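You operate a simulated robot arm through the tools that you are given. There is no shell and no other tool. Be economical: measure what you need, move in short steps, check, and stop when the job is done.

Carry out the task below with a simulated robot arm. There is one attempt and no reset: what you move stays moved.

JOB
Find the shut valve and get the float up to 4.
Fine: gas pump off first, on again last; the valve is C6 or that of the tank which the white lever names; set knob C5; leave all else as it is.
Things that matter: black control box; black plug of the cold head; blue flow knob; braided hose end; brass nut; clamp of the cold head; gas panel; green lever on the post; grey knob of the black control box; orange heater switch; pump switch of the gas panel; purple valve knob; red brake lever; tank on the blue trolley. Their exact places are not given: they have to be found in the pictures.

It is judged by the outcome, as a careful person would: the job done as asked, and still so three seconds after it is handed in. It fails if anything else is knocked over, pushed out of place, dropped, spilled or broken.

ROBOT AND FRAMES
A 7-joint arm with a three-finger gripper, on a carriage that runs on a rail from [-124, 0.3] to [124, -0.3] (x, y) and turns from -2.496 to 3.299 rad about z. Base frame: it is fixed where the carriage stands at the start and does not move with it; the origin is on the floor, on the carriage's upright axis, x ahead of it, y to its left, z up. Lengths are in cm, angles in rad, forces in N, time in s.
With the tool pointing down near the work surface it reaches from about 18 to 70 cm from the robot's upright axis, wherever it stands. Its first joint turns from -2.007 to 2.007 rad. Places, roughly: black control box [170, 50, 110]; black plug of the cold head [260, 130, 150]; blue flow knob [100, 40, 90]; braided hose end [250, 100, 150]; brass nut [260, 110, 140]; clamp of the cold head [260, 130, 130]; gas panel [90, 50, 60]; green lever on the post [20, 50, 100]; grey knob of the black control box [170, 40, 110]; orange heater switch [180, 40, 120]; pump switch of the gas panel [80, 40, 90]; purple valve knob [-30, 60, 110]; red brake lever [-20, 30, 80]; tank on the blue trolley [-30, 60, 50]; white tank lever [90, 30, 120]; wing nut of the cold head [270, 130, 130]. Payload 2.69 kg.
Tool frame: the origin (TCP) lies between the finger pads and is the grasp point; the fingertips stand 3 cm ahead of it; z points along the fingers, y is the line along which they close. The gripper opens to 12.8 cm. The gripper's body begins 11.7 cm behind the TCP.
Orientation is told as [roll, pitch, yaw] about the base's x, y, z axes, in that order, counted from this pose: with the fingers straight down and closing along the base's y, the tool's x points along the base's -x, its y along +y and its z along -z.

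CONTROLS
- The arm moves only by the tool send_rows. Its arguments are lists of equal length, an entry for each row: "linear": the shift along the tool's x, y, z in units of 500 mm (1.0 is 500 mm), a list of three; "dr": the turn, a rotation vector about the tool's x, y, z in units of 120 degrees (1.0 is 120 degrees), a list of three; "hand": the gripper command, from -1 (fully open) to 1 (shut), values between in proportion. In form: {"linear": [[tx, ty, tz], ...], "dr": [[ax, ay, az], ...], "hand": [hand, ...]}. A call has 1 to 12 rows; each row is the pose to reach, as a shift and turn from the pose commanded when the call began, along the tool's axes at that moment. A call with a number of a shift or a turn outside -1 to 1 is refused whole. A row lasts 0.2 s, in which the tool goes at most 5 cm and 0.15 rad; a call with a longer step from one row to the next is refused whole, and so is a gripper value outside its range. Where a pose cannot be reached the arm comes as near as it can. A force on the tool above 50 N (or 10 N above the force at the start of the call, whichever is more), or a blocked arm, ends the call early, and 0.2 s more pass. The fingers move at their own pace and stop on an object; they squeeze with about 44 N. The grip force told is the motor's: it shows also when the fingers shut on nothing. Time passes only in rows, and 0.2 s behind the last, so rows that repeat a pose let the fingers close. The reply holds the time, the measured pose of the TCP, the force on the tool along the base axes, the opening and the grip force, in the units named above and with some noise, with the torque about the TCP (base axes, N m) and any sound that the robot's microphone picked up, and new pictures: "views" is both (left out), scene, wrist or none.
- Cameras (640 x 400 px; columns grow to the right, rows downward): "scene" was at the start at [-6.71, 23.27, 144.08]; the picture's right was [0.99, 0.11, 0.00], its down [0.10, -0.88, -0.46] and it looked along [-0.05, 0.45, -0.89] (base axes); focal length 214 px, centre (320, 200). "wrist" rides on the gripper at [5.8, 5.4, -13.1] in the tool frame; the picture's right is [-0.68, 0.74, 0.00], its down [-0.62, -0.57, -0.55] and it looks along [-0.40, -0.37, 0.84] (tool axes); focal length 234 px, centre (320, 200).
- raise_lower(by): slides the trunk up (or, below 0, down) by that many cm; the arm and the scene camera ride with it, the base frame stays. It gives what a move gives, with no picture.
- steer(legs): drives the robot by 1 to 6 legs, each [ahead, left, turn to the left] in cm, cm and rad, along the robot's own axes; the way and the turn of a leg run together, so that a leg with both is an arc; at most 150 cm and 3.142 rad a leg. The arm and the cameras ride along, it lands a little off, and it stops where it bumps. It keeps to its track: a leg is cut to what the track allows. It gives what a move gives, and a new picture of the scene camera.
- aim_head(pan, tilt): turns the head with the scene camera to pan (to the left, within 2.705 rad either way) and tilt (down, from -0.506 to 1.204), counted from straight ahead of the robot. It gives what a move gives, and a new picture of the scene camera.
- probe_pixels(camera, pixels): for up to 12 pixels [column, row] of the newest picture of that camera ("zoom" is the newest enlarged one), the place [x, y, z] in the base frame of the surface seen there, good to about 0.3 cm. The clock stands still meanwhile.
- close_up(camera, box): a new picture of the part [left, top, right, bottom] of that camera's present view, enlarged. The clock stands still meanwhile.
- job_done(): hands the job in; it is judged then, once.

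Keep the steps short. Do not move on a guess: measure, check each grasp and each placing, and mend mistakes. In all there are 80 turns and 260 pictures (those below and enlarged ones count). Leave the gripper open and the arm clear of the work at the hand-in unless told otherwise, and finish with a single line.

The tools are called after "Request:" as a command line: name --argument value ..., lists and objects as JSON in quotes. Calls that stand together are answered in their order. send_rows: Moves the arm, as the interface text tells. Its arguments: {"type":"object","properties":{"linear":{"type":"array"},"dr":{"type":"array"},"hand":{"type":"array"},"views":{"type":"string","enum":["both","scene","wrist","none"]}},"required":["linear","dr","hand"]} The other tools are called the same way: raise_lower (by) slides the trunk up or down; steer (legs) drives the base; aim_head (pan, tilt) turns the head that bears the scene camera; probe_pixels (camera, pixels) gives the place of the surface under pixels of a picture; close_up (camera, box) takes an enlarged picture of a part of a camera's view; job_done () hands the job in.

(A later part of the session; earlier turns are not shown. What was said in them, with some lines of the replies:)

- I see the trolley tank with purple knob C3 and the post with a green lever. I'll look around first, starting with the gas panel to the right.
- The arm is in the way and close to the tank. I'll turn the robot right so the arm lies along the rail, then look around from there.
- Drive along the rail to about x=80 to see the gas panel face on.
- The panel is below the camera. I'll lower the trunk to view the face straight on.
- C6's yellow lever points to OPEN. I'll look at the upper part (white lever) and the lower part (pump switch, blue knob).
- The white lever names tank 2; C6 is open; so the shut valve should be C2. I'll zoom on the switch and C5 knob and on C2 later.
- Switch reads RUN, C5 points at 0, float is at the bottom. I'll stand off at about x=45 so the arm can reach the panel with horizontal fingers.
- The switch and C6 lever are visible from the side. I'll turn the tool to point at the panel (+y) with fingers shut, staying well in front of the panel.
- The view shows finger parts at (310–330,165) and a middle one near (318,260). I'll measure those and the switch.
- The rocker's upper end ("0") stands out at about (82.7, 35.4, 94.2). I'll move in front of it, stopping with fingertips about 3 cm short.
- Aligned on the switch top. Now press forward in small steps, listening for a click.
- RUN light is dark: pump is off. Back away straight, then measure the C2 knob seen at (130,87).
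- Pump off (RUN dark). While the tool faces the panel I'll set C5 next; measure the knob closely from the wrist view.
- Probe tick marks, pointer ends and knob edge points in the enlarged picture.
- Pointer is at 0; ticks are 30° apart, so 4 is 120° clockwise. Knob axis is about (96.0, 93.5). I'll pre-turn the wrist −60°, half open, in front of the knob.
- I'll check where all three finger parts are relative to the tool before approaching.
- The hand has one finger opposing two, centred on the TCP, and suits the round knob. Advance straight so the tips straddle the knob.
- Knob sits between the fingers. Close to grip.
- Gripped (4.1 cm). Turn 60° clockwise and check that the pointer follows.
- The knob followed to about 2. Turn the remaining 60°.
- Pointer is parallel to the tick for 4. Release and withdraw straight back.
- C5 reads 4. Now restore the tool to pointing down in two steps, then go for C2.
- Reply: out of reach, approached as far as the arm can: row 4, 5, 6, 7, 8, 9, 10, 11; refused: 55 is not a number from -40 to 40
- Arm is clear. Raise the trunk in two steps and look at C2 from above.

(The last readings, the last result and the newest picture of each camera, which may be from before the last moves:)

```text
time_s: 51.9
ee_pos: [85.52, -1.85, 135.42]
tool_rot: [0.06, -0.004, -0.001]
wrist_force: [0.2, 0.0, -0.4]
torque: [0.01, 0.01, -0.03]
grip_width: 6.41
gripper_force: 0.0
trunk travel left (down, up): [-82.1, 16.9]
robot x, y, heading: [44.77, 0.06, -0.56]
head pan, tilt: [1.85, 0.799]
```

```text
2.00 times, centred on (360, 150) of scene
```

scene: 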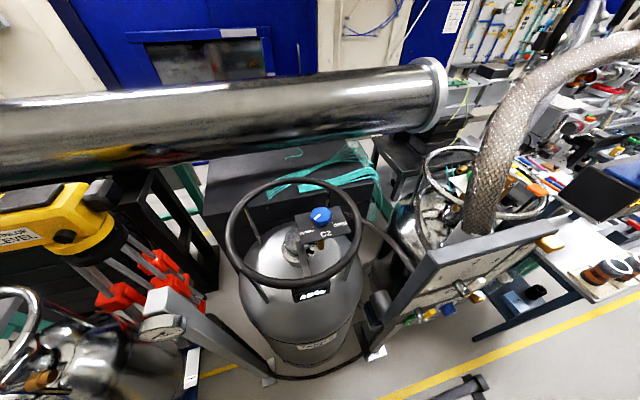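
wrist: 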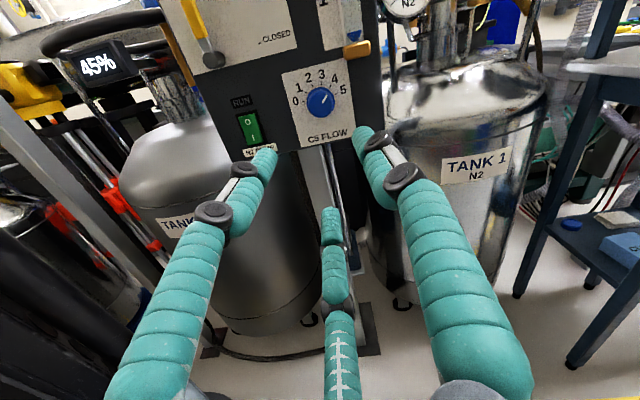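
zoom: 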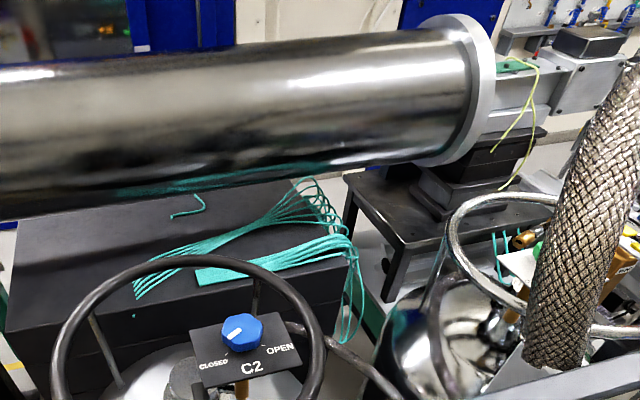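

Request:
close_up --camera "scene" --box '[280, 190, 360, 240]'

Request:
probe_pixels --camera "scene" --pixels '[[321, 214], [312, 215], [330, 212], [318, 152], [310, 135], [300, 183], [360, 220], [240, 250], [300, 287], [160, 295], [440, 262], [330, 290]]'

```text
8.00 times, centred on (320, 215) of scene
```

zoom: 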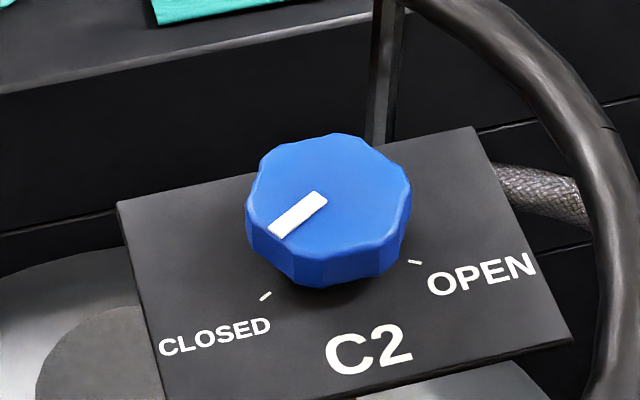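

```text
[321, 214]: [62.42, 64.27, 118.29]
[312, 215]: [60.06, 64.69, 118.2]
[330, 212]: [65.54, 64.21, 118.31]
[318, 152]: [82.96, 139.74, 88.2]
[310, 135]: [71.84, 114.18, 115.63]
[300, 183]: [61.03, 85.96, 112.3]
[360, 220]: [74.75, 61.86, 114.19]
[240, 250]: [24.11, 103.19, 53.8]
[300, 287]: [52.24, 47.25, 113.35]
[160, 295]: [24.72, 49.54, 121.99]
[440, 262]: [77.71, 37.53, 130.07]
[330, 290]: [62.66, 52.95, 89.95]
```

C2 pointer is at CLOSED — confirmed the shut valve. Measure ticks and knob edges.

Request:
probe_pixels --camera "zoom" --pixels '[[265, 296], [416, 263], [275, 230], [322, 200], [330, 145], [250, 190], [405, 195], [322, 250], [328, 200], [300, 320], [200, 260], [440, 180]]'

```text
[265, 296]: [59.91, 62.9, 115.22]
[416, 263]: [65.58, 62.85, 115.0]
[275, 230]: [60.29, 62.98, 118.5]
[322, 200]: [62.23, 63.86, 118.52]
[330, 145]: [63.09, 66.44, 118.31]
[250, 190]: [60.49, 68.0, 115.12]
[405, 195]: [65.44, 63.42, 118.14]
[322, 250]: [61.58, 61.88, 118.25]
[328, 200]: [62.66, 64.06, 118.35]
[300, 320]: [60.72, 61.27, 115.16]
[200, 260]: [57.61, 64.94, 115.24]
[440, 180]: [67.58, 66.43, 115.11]
```

C2 axis ≈ (62.7, 64.2), top z 118.4; OPEN is 130° anticlockwise from CLOSED. Raise the trunk more for clearance over the panel (top z 130), turn left, then shift to x≈58.

Request:
raise_lower --by 15

Request:
steer --legs '[[0, 0, 1.36]]'

Request:
aim_head --pan 0.75 --tilt 0.95

```text
time_s: 53.6
ee_pos: [85.47, -1.87, 150.4]
tool_rot: [0.062, -0.005, -0.001]
wrist_force: [-1.0, -1.0, 0.5]
torque: [0.0, 0.01, 0.01]
grip_width: 6.39
gripper_force: 0.0
trunk travel left (down, up): [-97.1, 1.9]
robot x, y, heading: [44.84, 0.12, -0.561]
head pan, tilt: [1.85, 0.799]
```

```text
time_s: 57.4
ee_pos: [55.31, 39.17, 150.56]
tool_rot: [0.059, -0.004, 1.355]
wrist_force: [0.5, -0.7, 0.5]
torque: [-0.01, 0.02, 0.03]
grip_width: 6.39
gripper_force: 0.0
trunk travel left (down, up): [-97.1, 1.9]
robot x, y, heading: [44.73, -0.1, 0.793]
head pan, tilt: [1.85, 0.799]
```

scene: 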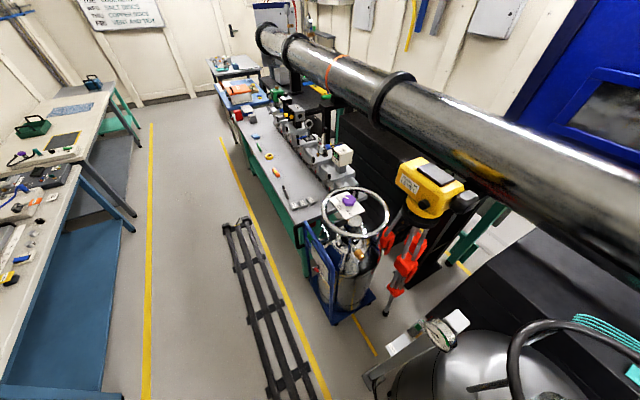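

```text
time_s: 58.7
ee_pos: [55.22, 39.23, 150.44]
tool_rot: [0.059, -0.004, 1.354]
wrist_force: [-0.6, -0.2, -0.2]
torque: [-0.01, 0.0, 0.01]
grip_width: 6.41
gripper_force: 0.1
trunk travel left (down, up): [-97.1, 1.9]
robot x, y, heading: [44.78, 0.35, 0.799]
head pan, tilt: [0.75, 0.949]
```

scene: 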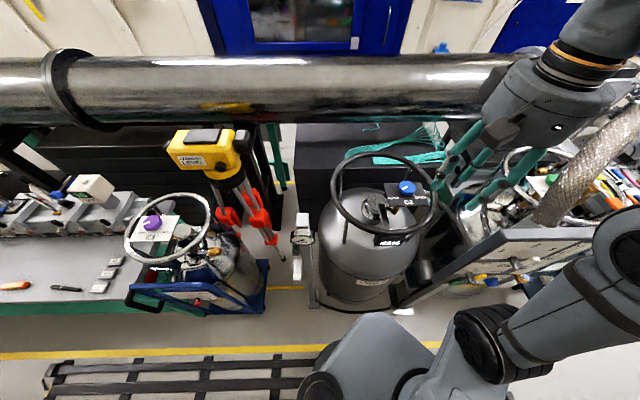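

Shift 10 cm along the rail, then a zero move to see where the commanded pose stands.

Request:
steer --legs '[[6.97, -7.17, 0]]'

Request:
send_rows --linear '[[0, 0, 0]]' --dr '[[0, 0, 0]]' --hand '[0]' --views "none"

```text
time_s: 59.8
ee_pos: [64.96, 39.1, 150.33]
tool_rot: [0.058, -0.004, 1.356]
wrist_force: [0.3, -0.3, -0.2]
torque: [-0.01, 0.03, -0.01]
grip_width: 6.4
gripper_force: 0.1
trunk travel left (down, up): [-97.1, 1.9]
robot x, y, heading: [55.21, -0.07, 0.794]
head pan, tilt: [0.75, 0.949]
```

scene: 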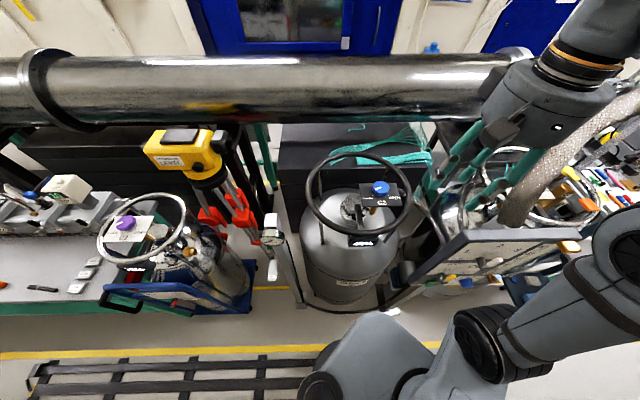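

```text
time_s: 60.2
ee_pos: [64.96, 39.17, 150.51]
tool_rot: [0.061, -0.004, 1.356]
wrist_force: [0.0, -0.2, 0.7]
torque: [0.0, -0.02, -0.02]
grip_width: 6.37
gripper_force: 0.0
trunk travel left (down, up): [-97.1, 1.9]
robot x, y, heading: [54.81, -0.28, 0.792]
head pan, tilt: [0.75, 0.949]
```

The commanded pose is where it stands. Move over C2 at a safe height, levelling the tool and pre-turning it 65° clockwise.

Request:
send_rows --linear '[[-0.0531, 0.0168, 0.01], [-0.1062, 0.0336, 0.03], [-0.1593, 0.0503, 0.06], [-0.2124, 0.0671, 0.09], [-0.2656, 0.0839, 0.12], [-0.3187, 0.1007, 0.15], [-0.3718, 0.1174, 0.18], [-0.4249, 0.1342, 0.21], [-0.478, 0.151, 0.24], [-0.478, 0.151, 0.24]]' --dr '[[0.0028, -0.0018, 0.0602], [0.0057, -0.0036, 0.1203], [0.0085, -0.0054, 0.1805], [0.0113, -0.0072, 0.2407], [0.0142, -0.009, 0.3008], [0.017, -0.0108, 0.361], [0.0198, -0.0126, 0.4212], [0.0227, -0.0144, 0.4813], [0.0255, -0.0162, 0.5415], [0.0255, -0.0162, 0.5415]]' --hand '[0, 0, 0, 0, 0, 0, 0, 0, 0, 0]'

```text
time_s: 62.4
ee_pos: [60.3, 62.01, 138.73]
tool_rot: [0.003, -0.001, 0.221]
wrist_force: [0.4, 0.7, -0.2]
torque: [-0.03, 0.0, -0.04]
grip_width: 6.41
gripper_force: 0.1
out of reach, approached as far as the arm can: row 8, 9, 10
trunk travel left (down, up): [-97.1, 1.9]
robot x, y, heading: [54.97, 0.26, 0.797]
head pan, tilt: [0.75, 0.949]
```

scene: 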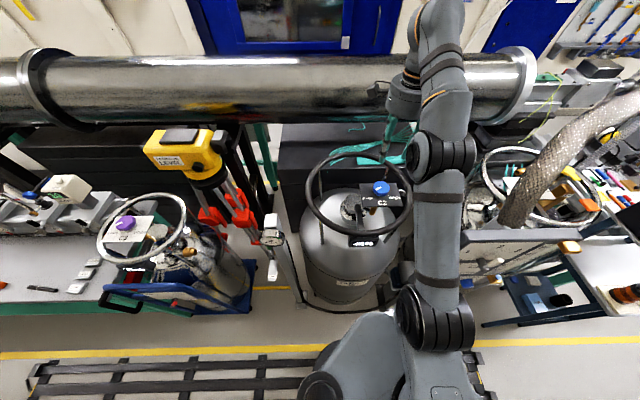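
wrist: 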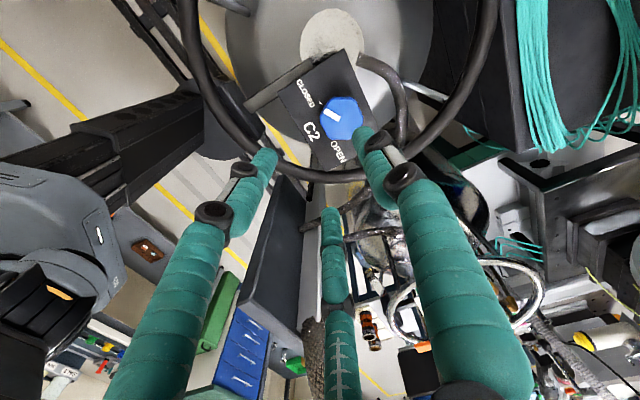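

Slightly short of reach at this height. Descend 10 cm (tips still above the knob) with the lateral correction to see if reach improves.

Request:
send_rows --linear '[[0, 0, 0.08], [0, 0, 0.16], [-0.03, 0.016, 0.2], [-0.0565, 0.0324, 0.2], [-0.0565, 0.0324, 0.2]]' --dr '[[0, 0, 0], [0, 0, 0], [0, 0, 0], [0, 0, 0], [0, 0, 0]]' --hand '[0, 0, 0, 0, 0]'

```text
time_s: 63.6
ee_pos: [62.81, 64.27, 128.91]
tool_rot: [0.002, -0.002, 0.22]
wrist_force: [0.6, 0.4, -0.1]
torque: [0.03, -0.03, -0.01]
grip_width: 6.39
gripper_force: 0.0
trunk travel left (down, up): [-97.1, 1.9]
robot x, y, heading: [54.81, -0.08, 0.795]
head pan, tilt: [0.75, 0.949]
```

scene: 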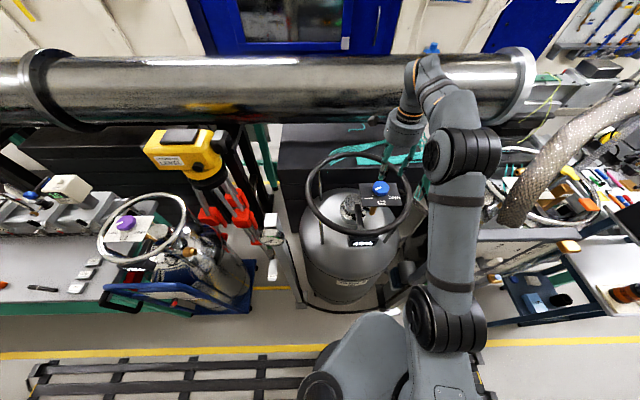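
wrist: 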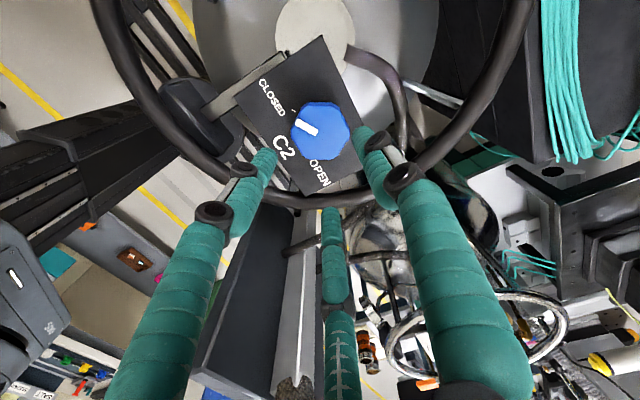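

Now aligned (62.8, 64.3). Open a bit more and lower so tips straddle the knob (TCP z≈119).

Request:
send_rows --linear '[[0, 0, 0], [0, 0, 0.06], [0, 0, 0.12], [0, 0, 0.16], [0, 0, 0.185], [0, 0, 0.199], [0, 0, 0.199]]' --dr '[[0, 0, 0], [0, 0, 0], [0, 0, 0], [0, 0, 0], [0, 0, 0], [0, 0, 0], [0, 0, 0]]' --hand '[-0.25, -0.25, -0.25, -0.25, -0.25, -0.25, -0.25]' --views "wrist"

```text
time_s: 65.2
ee_pos: [63.14, 64.32, 118.95]
tool_rot: [0.003, -0.003, 0.222]
wrist_force: [0.7, 0.0, 0.9]
torque: [-0.02, 0.03, -0.01]
grip_width: 8.03
gripper_force: 0.0
trunk travel left (down, up): [-97.1, 1.9]
robot x, y, heading: [54.84, -0.51, 0.794]
head pan, tilt: [0.75, 0.949]
```

wrist: 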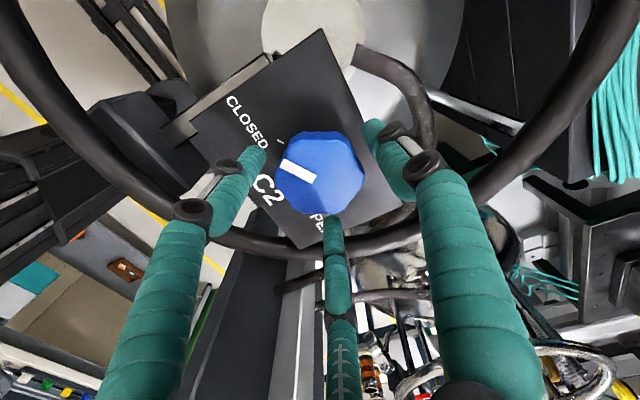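

Knob is between the fingers. Close.

Request:
send_rows --linear '[[0, 0, 0], [0, 0, 0], [0, 0, 0], [0, 0, 0], [0, 0, 0]]' --dr '[[0, 0, 0], [0, 0, 0], [0, 0, 0], [0, 0, 0], [0, 0, 0]]' --hand '[1, 1, 1, 1, 1]' --views "wrist"

```text
time_s: 66.4
ee_pos: [62.56, 64.28, 119.11]
tool_rot: [0.004, -0.002, 0.221]
wrist_force: [-7.1, 3.3, 1.4]
torque: [0.25, 0.83, 0.09]
grip_width: 5.92
gripper_force: 45.5
trunk travel left (down, up): [-97.1, 1.9]
robot x, y, heading: [54.72, 0.21, 0.795]
head pan, tilt: [0.75, 0.949]
```

wrist: 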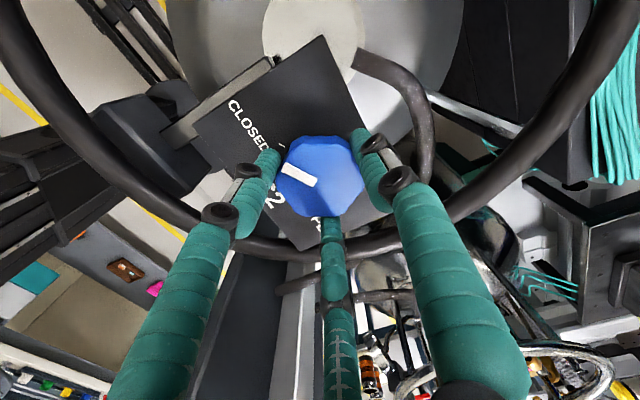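

Gripped at 5.9 cm. Turn 65° anticlockwise (seen from above) and check.

Request:
send_rows --linear '[[0, 0, 0], [0, 0, 0], [0, 0, 0], [0, 0, 0], [0, 0, 0], [0, 0, 0], [0, 0, 0], [0, 0, 0], [0, 0, 0]]' --dr '[[0, 0, -0.0677], [0, 0, -0.1354], [0, 0, -0.2031], [0, 0, -0.2708], [0, 0, -0.3385], [0, 0, -0.4062], [0, 0, -0.474], [0, 0, -0.5417], [0, 0, -0.5417]]' --hand '[1, 1, 1, 1, 1, 1, 1, 1, 1]' --views "wrist"

```text
time_s: 68.4
ee_pos: [62.48, 64.32, 119.08]
tool_rot: [0.001, -0.006, 1.357]
wrist_force: [-12.3, 9.6, 10.1]
torque: [0.67, 1.06, 0.02]
grip_width: 5.95
gripper_force: 45.4
trunk travel left (down, up): [-97.1, 1.9]
robot x, y, heading: [54.9, 0.01, 0.793]
head pan, tilt: [0.75, 0.949]
```

wrist: 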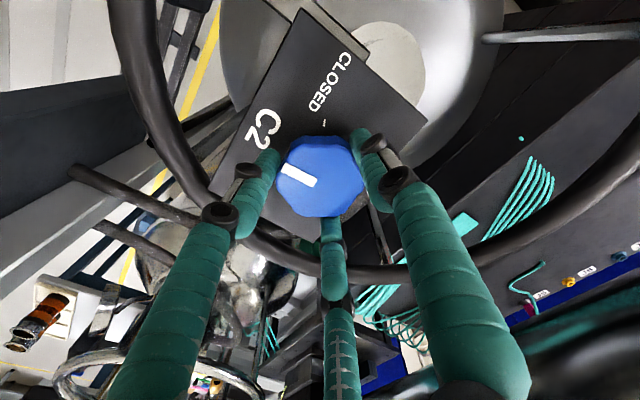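

It turned. Continue the other 65°.

Request:
send_rows --linear '[[0, 0, 0], [0, 0, 0], [0, 0, 0], [0, 0, 0], [0, 0, 0], [0, 0, 0], [0, 0, 0], [0, 0, 0], [0, 0, 0]]' --dr '[[0, 0, -0.0677], [0, 0, -0.1354], [0, 0, -0.2031], [0, 0, -0.2708], [0, 0, -0.3385], [0, 0, -0.4062], [0, 0, -0.474], [0, 0, -0.5417], [0, 0, -0.5417]]' --hand '[1, 1, 1, 1, 1, 1, 1, 1, 1]' --views "both"

Request:
close_up --camera "scene" --box '[340, 160, 420, 210]'

```text
time_s: 70.4
ee_pos: [62.67, 64.29, 118.87]
tool_rot: [-0.001, -0.001, 2.489]
wrist_force: [-13.5, 11.9, 6.7]
torque: [0.46, 0.52, -1.58]
grip_width: 5.98
gripper_force: 45.1
trunk travel left (down, up): [-97.1, 1.9]
robot x, y, heading: [54.3, -0.23, 0.795]
head pan, tilt: [0.75, 0.949]
```

scene: 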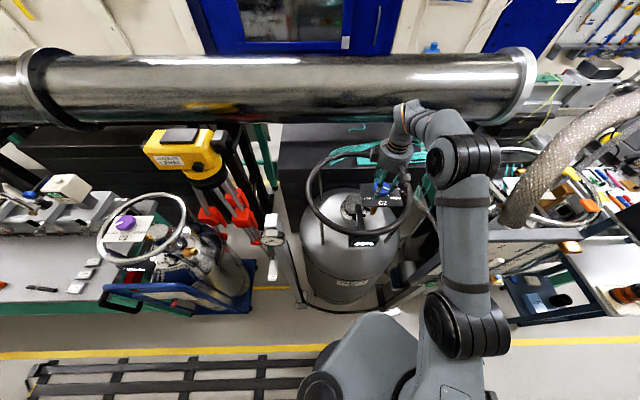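
wrist: 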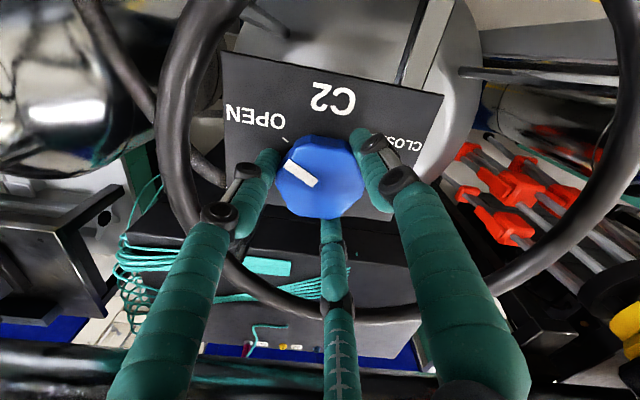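

```text
8.00 times, centred on (380, 185) of scene
```

zoom: 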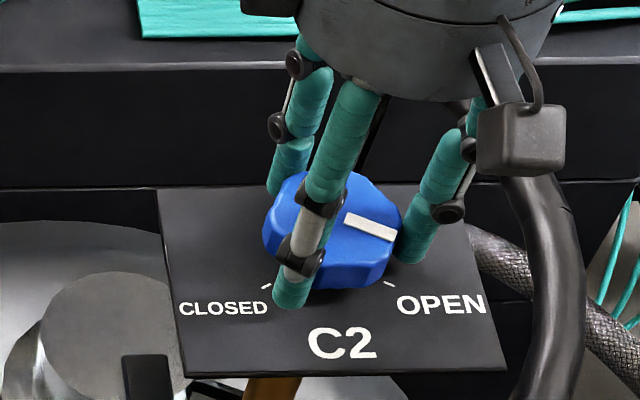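

Pointer is at OPEN and the end stop was felt. Release, and lift straight up 10 cm.

Request:
send_rows --linear '[[0, 0, 0], [0, 0, 0], [0, 0, 0], [0, 0, 0], [0, 0, -0.06], [0, 0, -0.12], [0, 0, -0.18], [0, 0, -0.2]]' --dr '[[0, 0, 0], [0, 0, 0], [0, 0, 0], [0, 0, 0], [0, 0, 0], [0, 0, 0], [0, 0, 0], [0, 0, 0]]' --hand '[-0.25, -0.25, -0.25, -0.25, -0.25, -0.25, -0.25, -0.25]' --views "none"

Request:
close_up --camera "scene" --box '[340, 160, 420, 210]'

```text
time_s: 72.2
ee_pos: [63.14, 64.2, 129.03]
tool_rot: [-0.004, -0.001, 2.492]
wrist_force: [-0.1, 0.0, 1.0]
torque: [0.01, -0.01, 0.0]
grip_width: 8.0
gripper_force: 0.0
trunk travel left (down, up): [-97.1, 1.9]
robot x, y, heading: [54.53, -0.03, 0.795]
head pan, tilt: [0.75, 0.949]
```

```text
8.00 times, centred on (380, 185) of scene
```

zoom: 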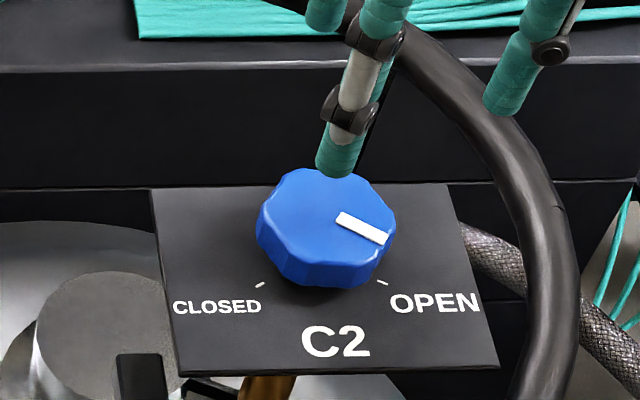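

C2 is open. Retract toward the robot and up, turning the wrist back.

Request:
send_rows --linear '[[0.0454, 0.0597, -0.03], [0.0907, 0.1195, -0.06], [0.1361, 0.1792, -0.1], [0.1815, 0.239, -0.15], [0.2269, 0.2988, -0.2], [0.2722, 0.3585, -0.24], [0.3176, 0.4183, -0.28], [0.363, 0.478, -0.3], [0.363, 0.478, -0.3]]' --dr '[[0, 0, 0.068], [0, 0, 0.136], [0, 0, 0.204], [0, 0, 0.272], [0, 0, 0.34], [0, 0, 0.408], [0, 0, 0.476], [0, 0, 0.544], [0, 0, 0.544]]' --hand '[1, 1, 1, 1, 1, 1, 1, 1, 1]' --views "scene"

```text
time_s: 74.2
ee_pos: [62.74, 34.19, 144.01]
tool_rot: [-0.003, -0.004, 1.347]
wrist_force: [-0.9, 1.5, 0.2]
torque: [-0.05, -0.05, 0.03]
grip_width: 0.21
gripper_force: 31.1
trunk travel left (down, up): [-97.1, 1.9]
robot x, y, heading: [54.64, 0.18, 0.794]
head pan, tilt: [0.75, 0.949]
```

scene: 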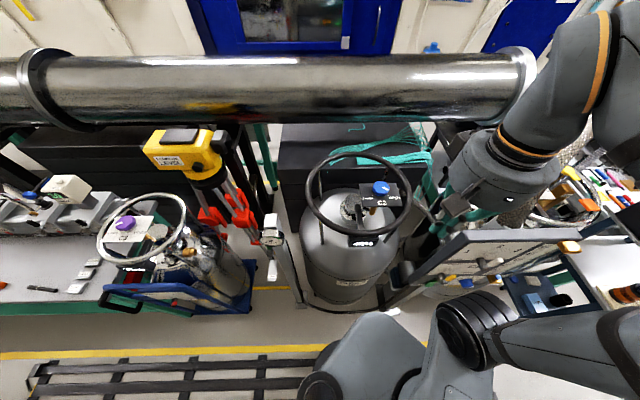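

Return to x≈45, turn right, then lower the trunk as before for the pump switch.

Request:
steer --legs '[[-6.8, 7.0, 0], [0, 0, -1.35]]'

Request:
raise_lower --by -40

Request:
raise_lower --by -30

Request:
aim_head --pan 1.3 --tilt 0.4

```text
time_s: 78.7
ee_pos: [80.26, -0.94, 143.93]
tool_rot: [-0.001, -0.004, -0.012]
wrist_force: [-0.3, 0.4, 0.5]
torque: [-0.03, -0.01, 0.03]
grip_width: 0.21
gripper_force: 31.4
trunk travel left (down, up): [-97.1, 1.9]
robot x, y, heading: [45.13, -0.25, -0.57]
head pan, tilt: [0.75, 0.949]
```

scene: 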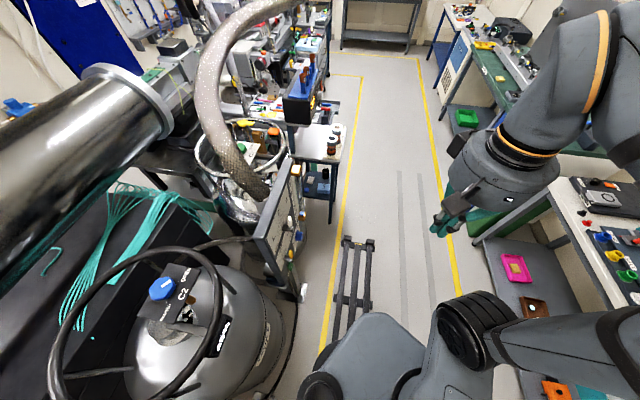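

```text
time_s: 82.6
ee_pos: [80.13, -0.91, 103.89]
tool_rot: [0.001, -0.003, -0.011]
wrist_force: [-0.2, -0.4, 0.8]
torque: [0.0, 0.0, 0.0]
grip_width: 0.22
gripper_force: 31.4
trunk travel left (down, up): [-57.1, 41.9]
robot x, y, heading: [44.53, -0.08, -0.567]
head pan, tilt: [0.75, 0.949]
```

```text
time_s: 85.6
ee_pos: [80.14, -0.82, 73.99]
tool_rot: [0.002, -0.003, -0.01]
wrist_force: [-0.9, 0.5, -0.7]
torque: [0.0, -0.01, 0.03]
grip_width: 0.22
gripper_force: 31.7
trunk travel left (down, up): [-27.1, 71.9]
robot x, y, heading: [44.77, -0.11, -0.57]
head pan, tilt: [0.75, 0.949]
```

```text
time_s: 86.5
ee_pos: [80.3, -1.01, 73.88]
tool_rot: [-0.001, -0.003, -0.013]
wrist_force: [-0.4, -0.2, 1.0]
torque: [-0.01, -0.02, 0.02]
grip_width: 0.2
gripper_force: 31.9
trunk travel left (down, up): [-27.1, 71.9]
robot x, y, heading: [45.1, -0.19, -0.562]
head pan, tilt: [1.3, 0.4]
```

scene: 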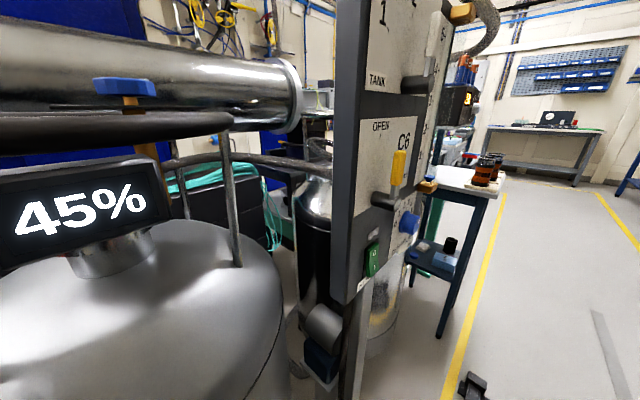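

Turn the tool to face the panel again, lifting to the switch height.

Request:
send_rows --linear '[[-0.006, 0.013, -0.028], [-0.012, 0.026, -0.056], [-0.018, 0.039, -0.085], [-0.024, 0.052, -0.113], [-0.03, 0.065, -0.142], [-0.036, 0.078, -0.17], [-0.042, 0.091, -0.198], [-0.048, 0.104, -0.227], [-0.05, 0.12, -0.255], [-0.05, 0.13, -0.283], [-0.05, 0.145, -0.312], [-0.05, 0.16, -0.34]]' --dr '[[-0.0625, 0, 0], [-0.125, 0, 0], [-0.1875, 0, 0], [-0.25, 0, 0], [-0.3125, 0, 0], [-0.375, 0, 0], [-0.4375, 0, 0], [-0.5, 0, 0], [-0.5625, 0, 0], [-0.625, 0, 0], [-0.6875, 0, 0], [-0.75, 0, 0]]' --hand '[1, 1, 1, 1, 1, 1, 1, 1, 1, 1, 1, 1]' --views "wrist"

Request:
close_up --camera "wrist" --box '[240, 60, 400, 180]'

```text
time_s: 89.1
ee_pos: [82.71, 7.03, 91.0]
tool_rot: [1.573, -0.005, -0.012]
wrist_force: [-0.6, 0.9, -0.6]
torque: [0.02, -0.02, -0.03]
grip_width: 0.2
gripper_force: 31.4
trunk travel left (down, up): [-27.1, 71.9]
robot x, y, heading: [44.98, 0.27, -0.567]
head pan, tilt: [1.3, 0.4]
```

wrist: 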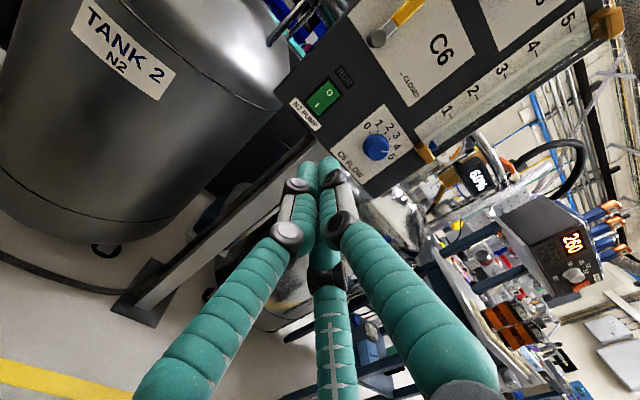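

```text
3.33 times, centred on (320, 120) of wrist
```

zoom: 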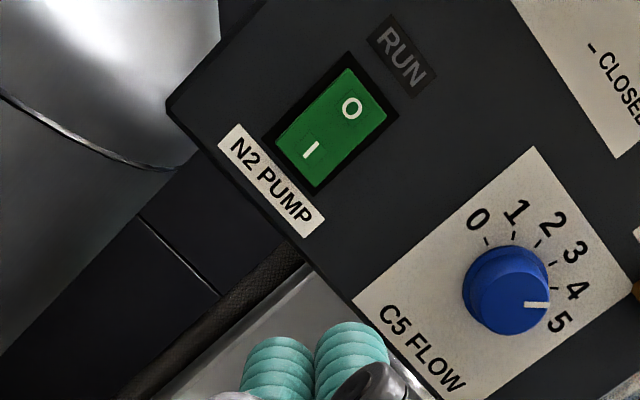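

Measure the switch ends and the C5 pointer from this picture.

Request:
probe_pixels --camera "zoom" --pixels '[[312, 150], [350, 107], [325, 130], [290, 140], [522, 305], [548, 305], [535, 305], [558, 290], [487, 240], [510, 235], [540, 243], [555, 262]]'

```text
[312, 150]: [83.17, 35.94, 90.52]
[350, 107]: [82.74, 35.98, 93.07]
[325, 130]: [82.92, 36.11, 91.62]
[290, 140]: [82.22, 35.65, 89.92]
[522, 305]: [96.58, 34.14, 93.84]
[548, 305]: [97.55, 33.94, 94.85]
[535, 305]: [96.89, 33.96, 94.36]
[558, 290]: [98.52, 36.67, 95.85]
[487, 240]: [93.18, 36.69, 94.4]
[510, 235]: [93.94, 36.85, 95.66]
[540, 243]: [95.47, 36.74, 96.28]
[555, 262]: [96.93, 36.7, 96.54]
```

C5 pointer is at 46° (tick 4 at ~45°). The "I" end is at about (82.9, 35.9, 90.3). Approach it, then press in small steps.

Request:
send_rows --linear '[[0, -0.007, 0.08], [0, -0.014, 0.17], [0, -0.014, 0.26], [0, -0.014, 0.35], [0, -0.014, 0.43], [0, -0.014, 0.48], [0, -0.014, 0.5], [0, -0.014, 0.512], [0, -0.014, 0.52], [0, -0.014, 0.528], [0, -0.014, 0.528]]' --dr '[[0, 0, 0], [0, 0, 0], [0, 0, 0], [0, 0, 0], [0, 0, 0], [0, 0, 0], [0, 0, 0], [0, 0, 0], [0, 0, 0], [0, 0, 0], [0, 0, 0]]' --hand '[1, 1, 1, 1, 1, 1, 1, 1, 1, 1, 1]'

```text
time_s: 91.5
ee_pos: [83.04, 33.24, 90.39]
tool_rot: [1.57, -0.006, -0.013]
wrist_force: [-8.6, -29.4, -9.1]
torque: [0.2, -0.09, 0.33]
grip_width: 0.59
gripper_force: 30.7
trunk travel left (down, up): [-27.1, 71.9]
robot x, y, heading: [44.72, 0.01, -0.566]
head pan, tilt: [1.3, 0.4]
```

scene: 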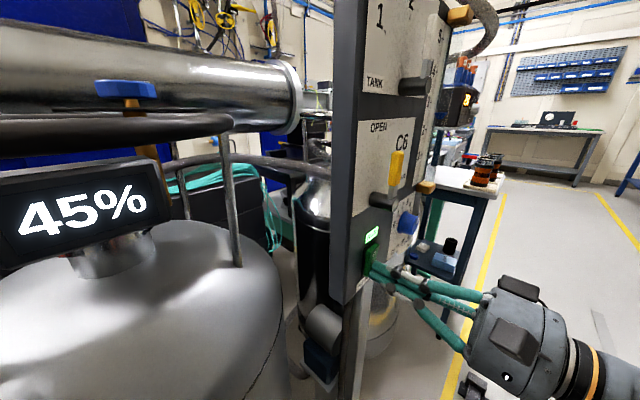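
wrist: 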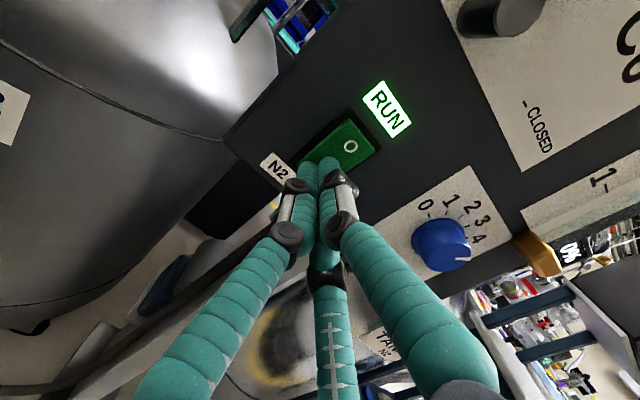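

RUN is lit: the pump is on. Back away.

Request:
send_rows --linear '[[0, 0, -0.04], [0, 0, -0.12], [0, 0, -0.22], [0, 0, -0.32], [0, 0, -0.42], [0, 0, -0.5], [0, 0, -0.5]]' --dr '[[0, 0, 0], [0, 0, 0], [0, 0, 0], [0, 0, 0], [0, 0, 0], [0, 0, 0], [0, 0, 0]]' --hand '[1, 1, 1, 0, -1, -1, -1]' --views "wrist"

Request:
close_up --camera "wrist" --box '[280, 0, 640, 200]'

```text
time_s: 93.1
ee_pos: [82.86, 8.38, 90.25]
tool_rot: [1.57, -0.005, -0.012]
wrist_force: [0.9, -0.3, -0.3]
torque: [0.01, 0.02, 0.02]
grip_width: 7.15
gripper_force: 0.0
trunk travel left (down, up): [-27.1, 71.9]
robot x, y, heading: [44.98, -0.29, -0.568]
head pan, tilt: [1.3, 0.4]
```

wrist: 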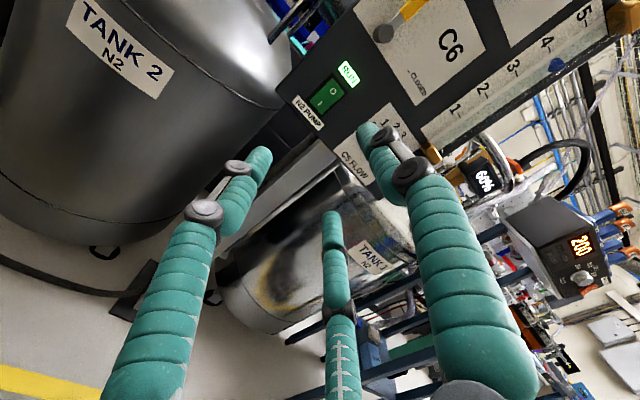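

```text
1.78 times, centred on (460, 100) of wrist
```

zoom: 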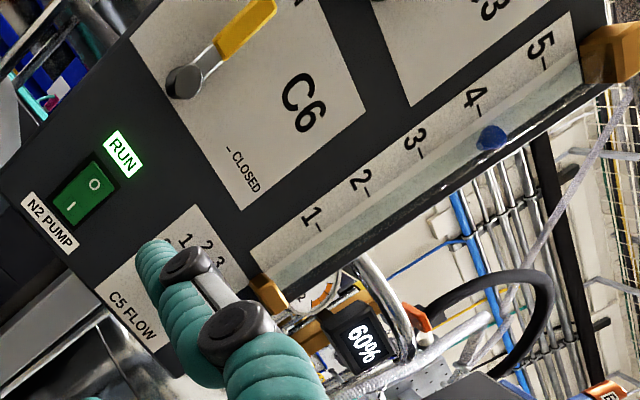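

Float rose to about 4. Wait a moment, then measure the float against the tick.

Request:
send_rows --linear '[[0, 0, -0.02], [0, 0, -0.02], [0, 0, -0.02], [0, 0, -0.02], [0, 0, -0.02], [0, 0, -0.02], [0, 0, -0.02], [0, 0, -0.02], [0, 0, -0.02], [0, 0, -0.02], [0, 0, -0.02], [0, 0, -0.02]]' --dr '[[0, 0, 0], [0, 0, 0], [0, 0, 0], [0, 0, 0], [0, 0, 0], [0, 0, 0], [0, 0, 0], [0, 0, 0], [0, 0, 0], [0, 0, 0], [0, 0, 0], [0, 0, 0]]' --hand '[-1, -1, -1, -1, -1, -1, -1, -1, -1, -1, -1, -1]' --views "wrist"

Request:
close_up --camera "wrist" --box '[480, 20, 640, 120]'

Request:
close_up --camera "wrist" --box '[480, 20, 600, 95]'

```text
time_s: 95.7
ee_pos: [82.79, 7.57, 90.21]
tool_rot: [1.571, -0.002, -0.012]
wrist_force: [-0.7, 0.5, 0.6]
torque: [-0.01, -0.01, 0.0]
grip_width: 12.79
gripper_force: 0.0
trunk travel left (down, up): [-27.1, 71.9]
robot x, y, heading: [44.92, -0.35, -0.571]
head pan, tilt: [1.3, 0.4]
```

wrist: 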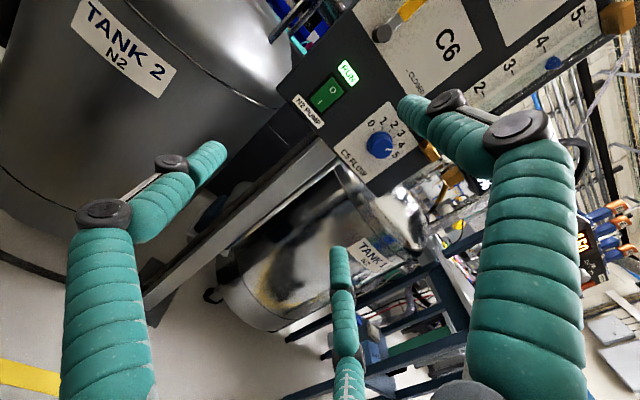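

```text
4.00 times, centred on (560, 70) of wrist
```

zoom: 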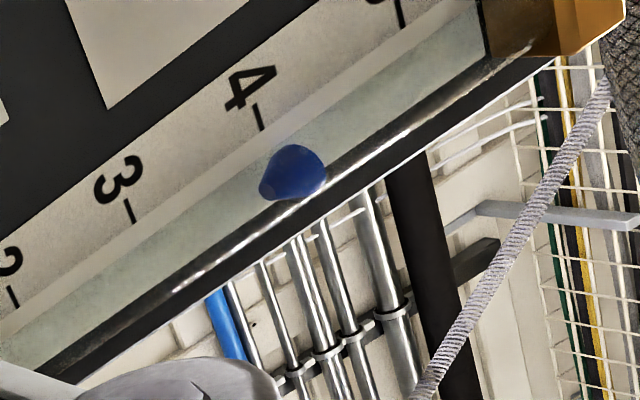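

```text
5.33 times, centred on (540, 58) of wrist
```

zoom: 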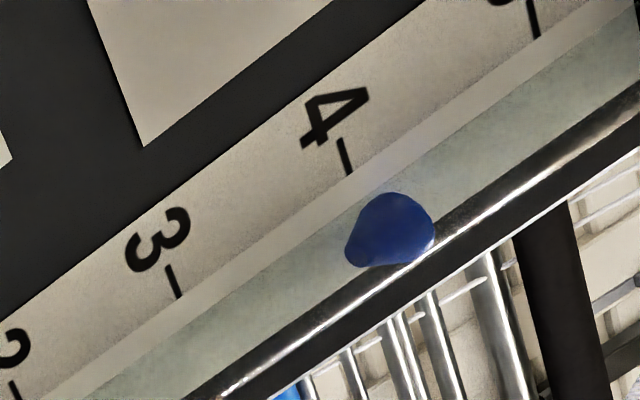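

Request:
probe_pixels --camera "zoom" --pixels '[[343, 145], [348, 168], [172, 270], [533, 18], [390, 230], [425, 215], [355, 250], [395, 195], [180, 295]]'

Request:
aim_head --pan 1.35 --tilt 0.2

```text
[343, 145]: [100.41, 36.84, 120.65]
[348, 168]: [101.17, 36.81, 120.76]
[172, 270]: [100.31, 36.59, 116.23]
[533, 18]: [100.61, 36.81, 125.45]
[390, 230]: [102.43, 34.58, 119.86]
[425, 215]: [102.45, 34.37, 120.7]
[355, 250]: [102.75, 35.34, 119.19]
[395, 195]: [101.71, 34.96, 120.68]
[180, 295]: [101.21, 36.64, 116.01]
```

```text
time_s: 96.5
ee_pos: [82.77, 7.53, 90.3]
tool_rot: [1.571, -0.004, -0.013]
wrist_force: [0.4, -0.2, -0.1]
torque: [-0.01, -0.01, -0.04]
grip_width: 12.81
gripper_force: 0.1
trunk travel left (down, up): [-27.1, 71.9]
robot x, y, heading: [45.01, 0.01, -0.571]
head pan, tilt: [1.349, 0.201]
```

scene: 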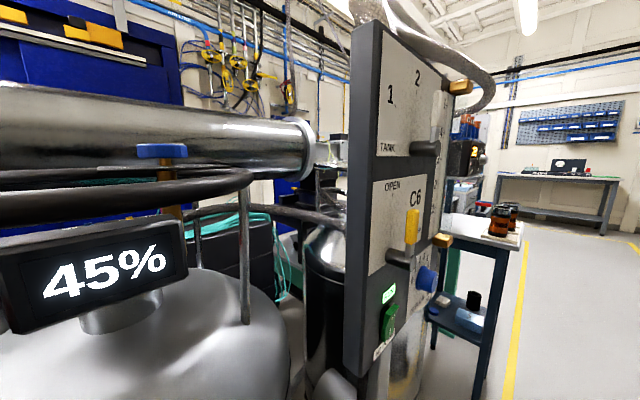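

Float stands at tick 4 (z≈120.6 against 120.7), the pump is running, C2 is open and C5 is at 4. The arm is clear with the gripper open, so I'm handing in.

Request:
job_done

```text
The job is handed in.
```

The shut valve was C2, the tank the white lever names: pump off, C2 opened, C5 set to 4, pump back on, and the float now stands at 4.
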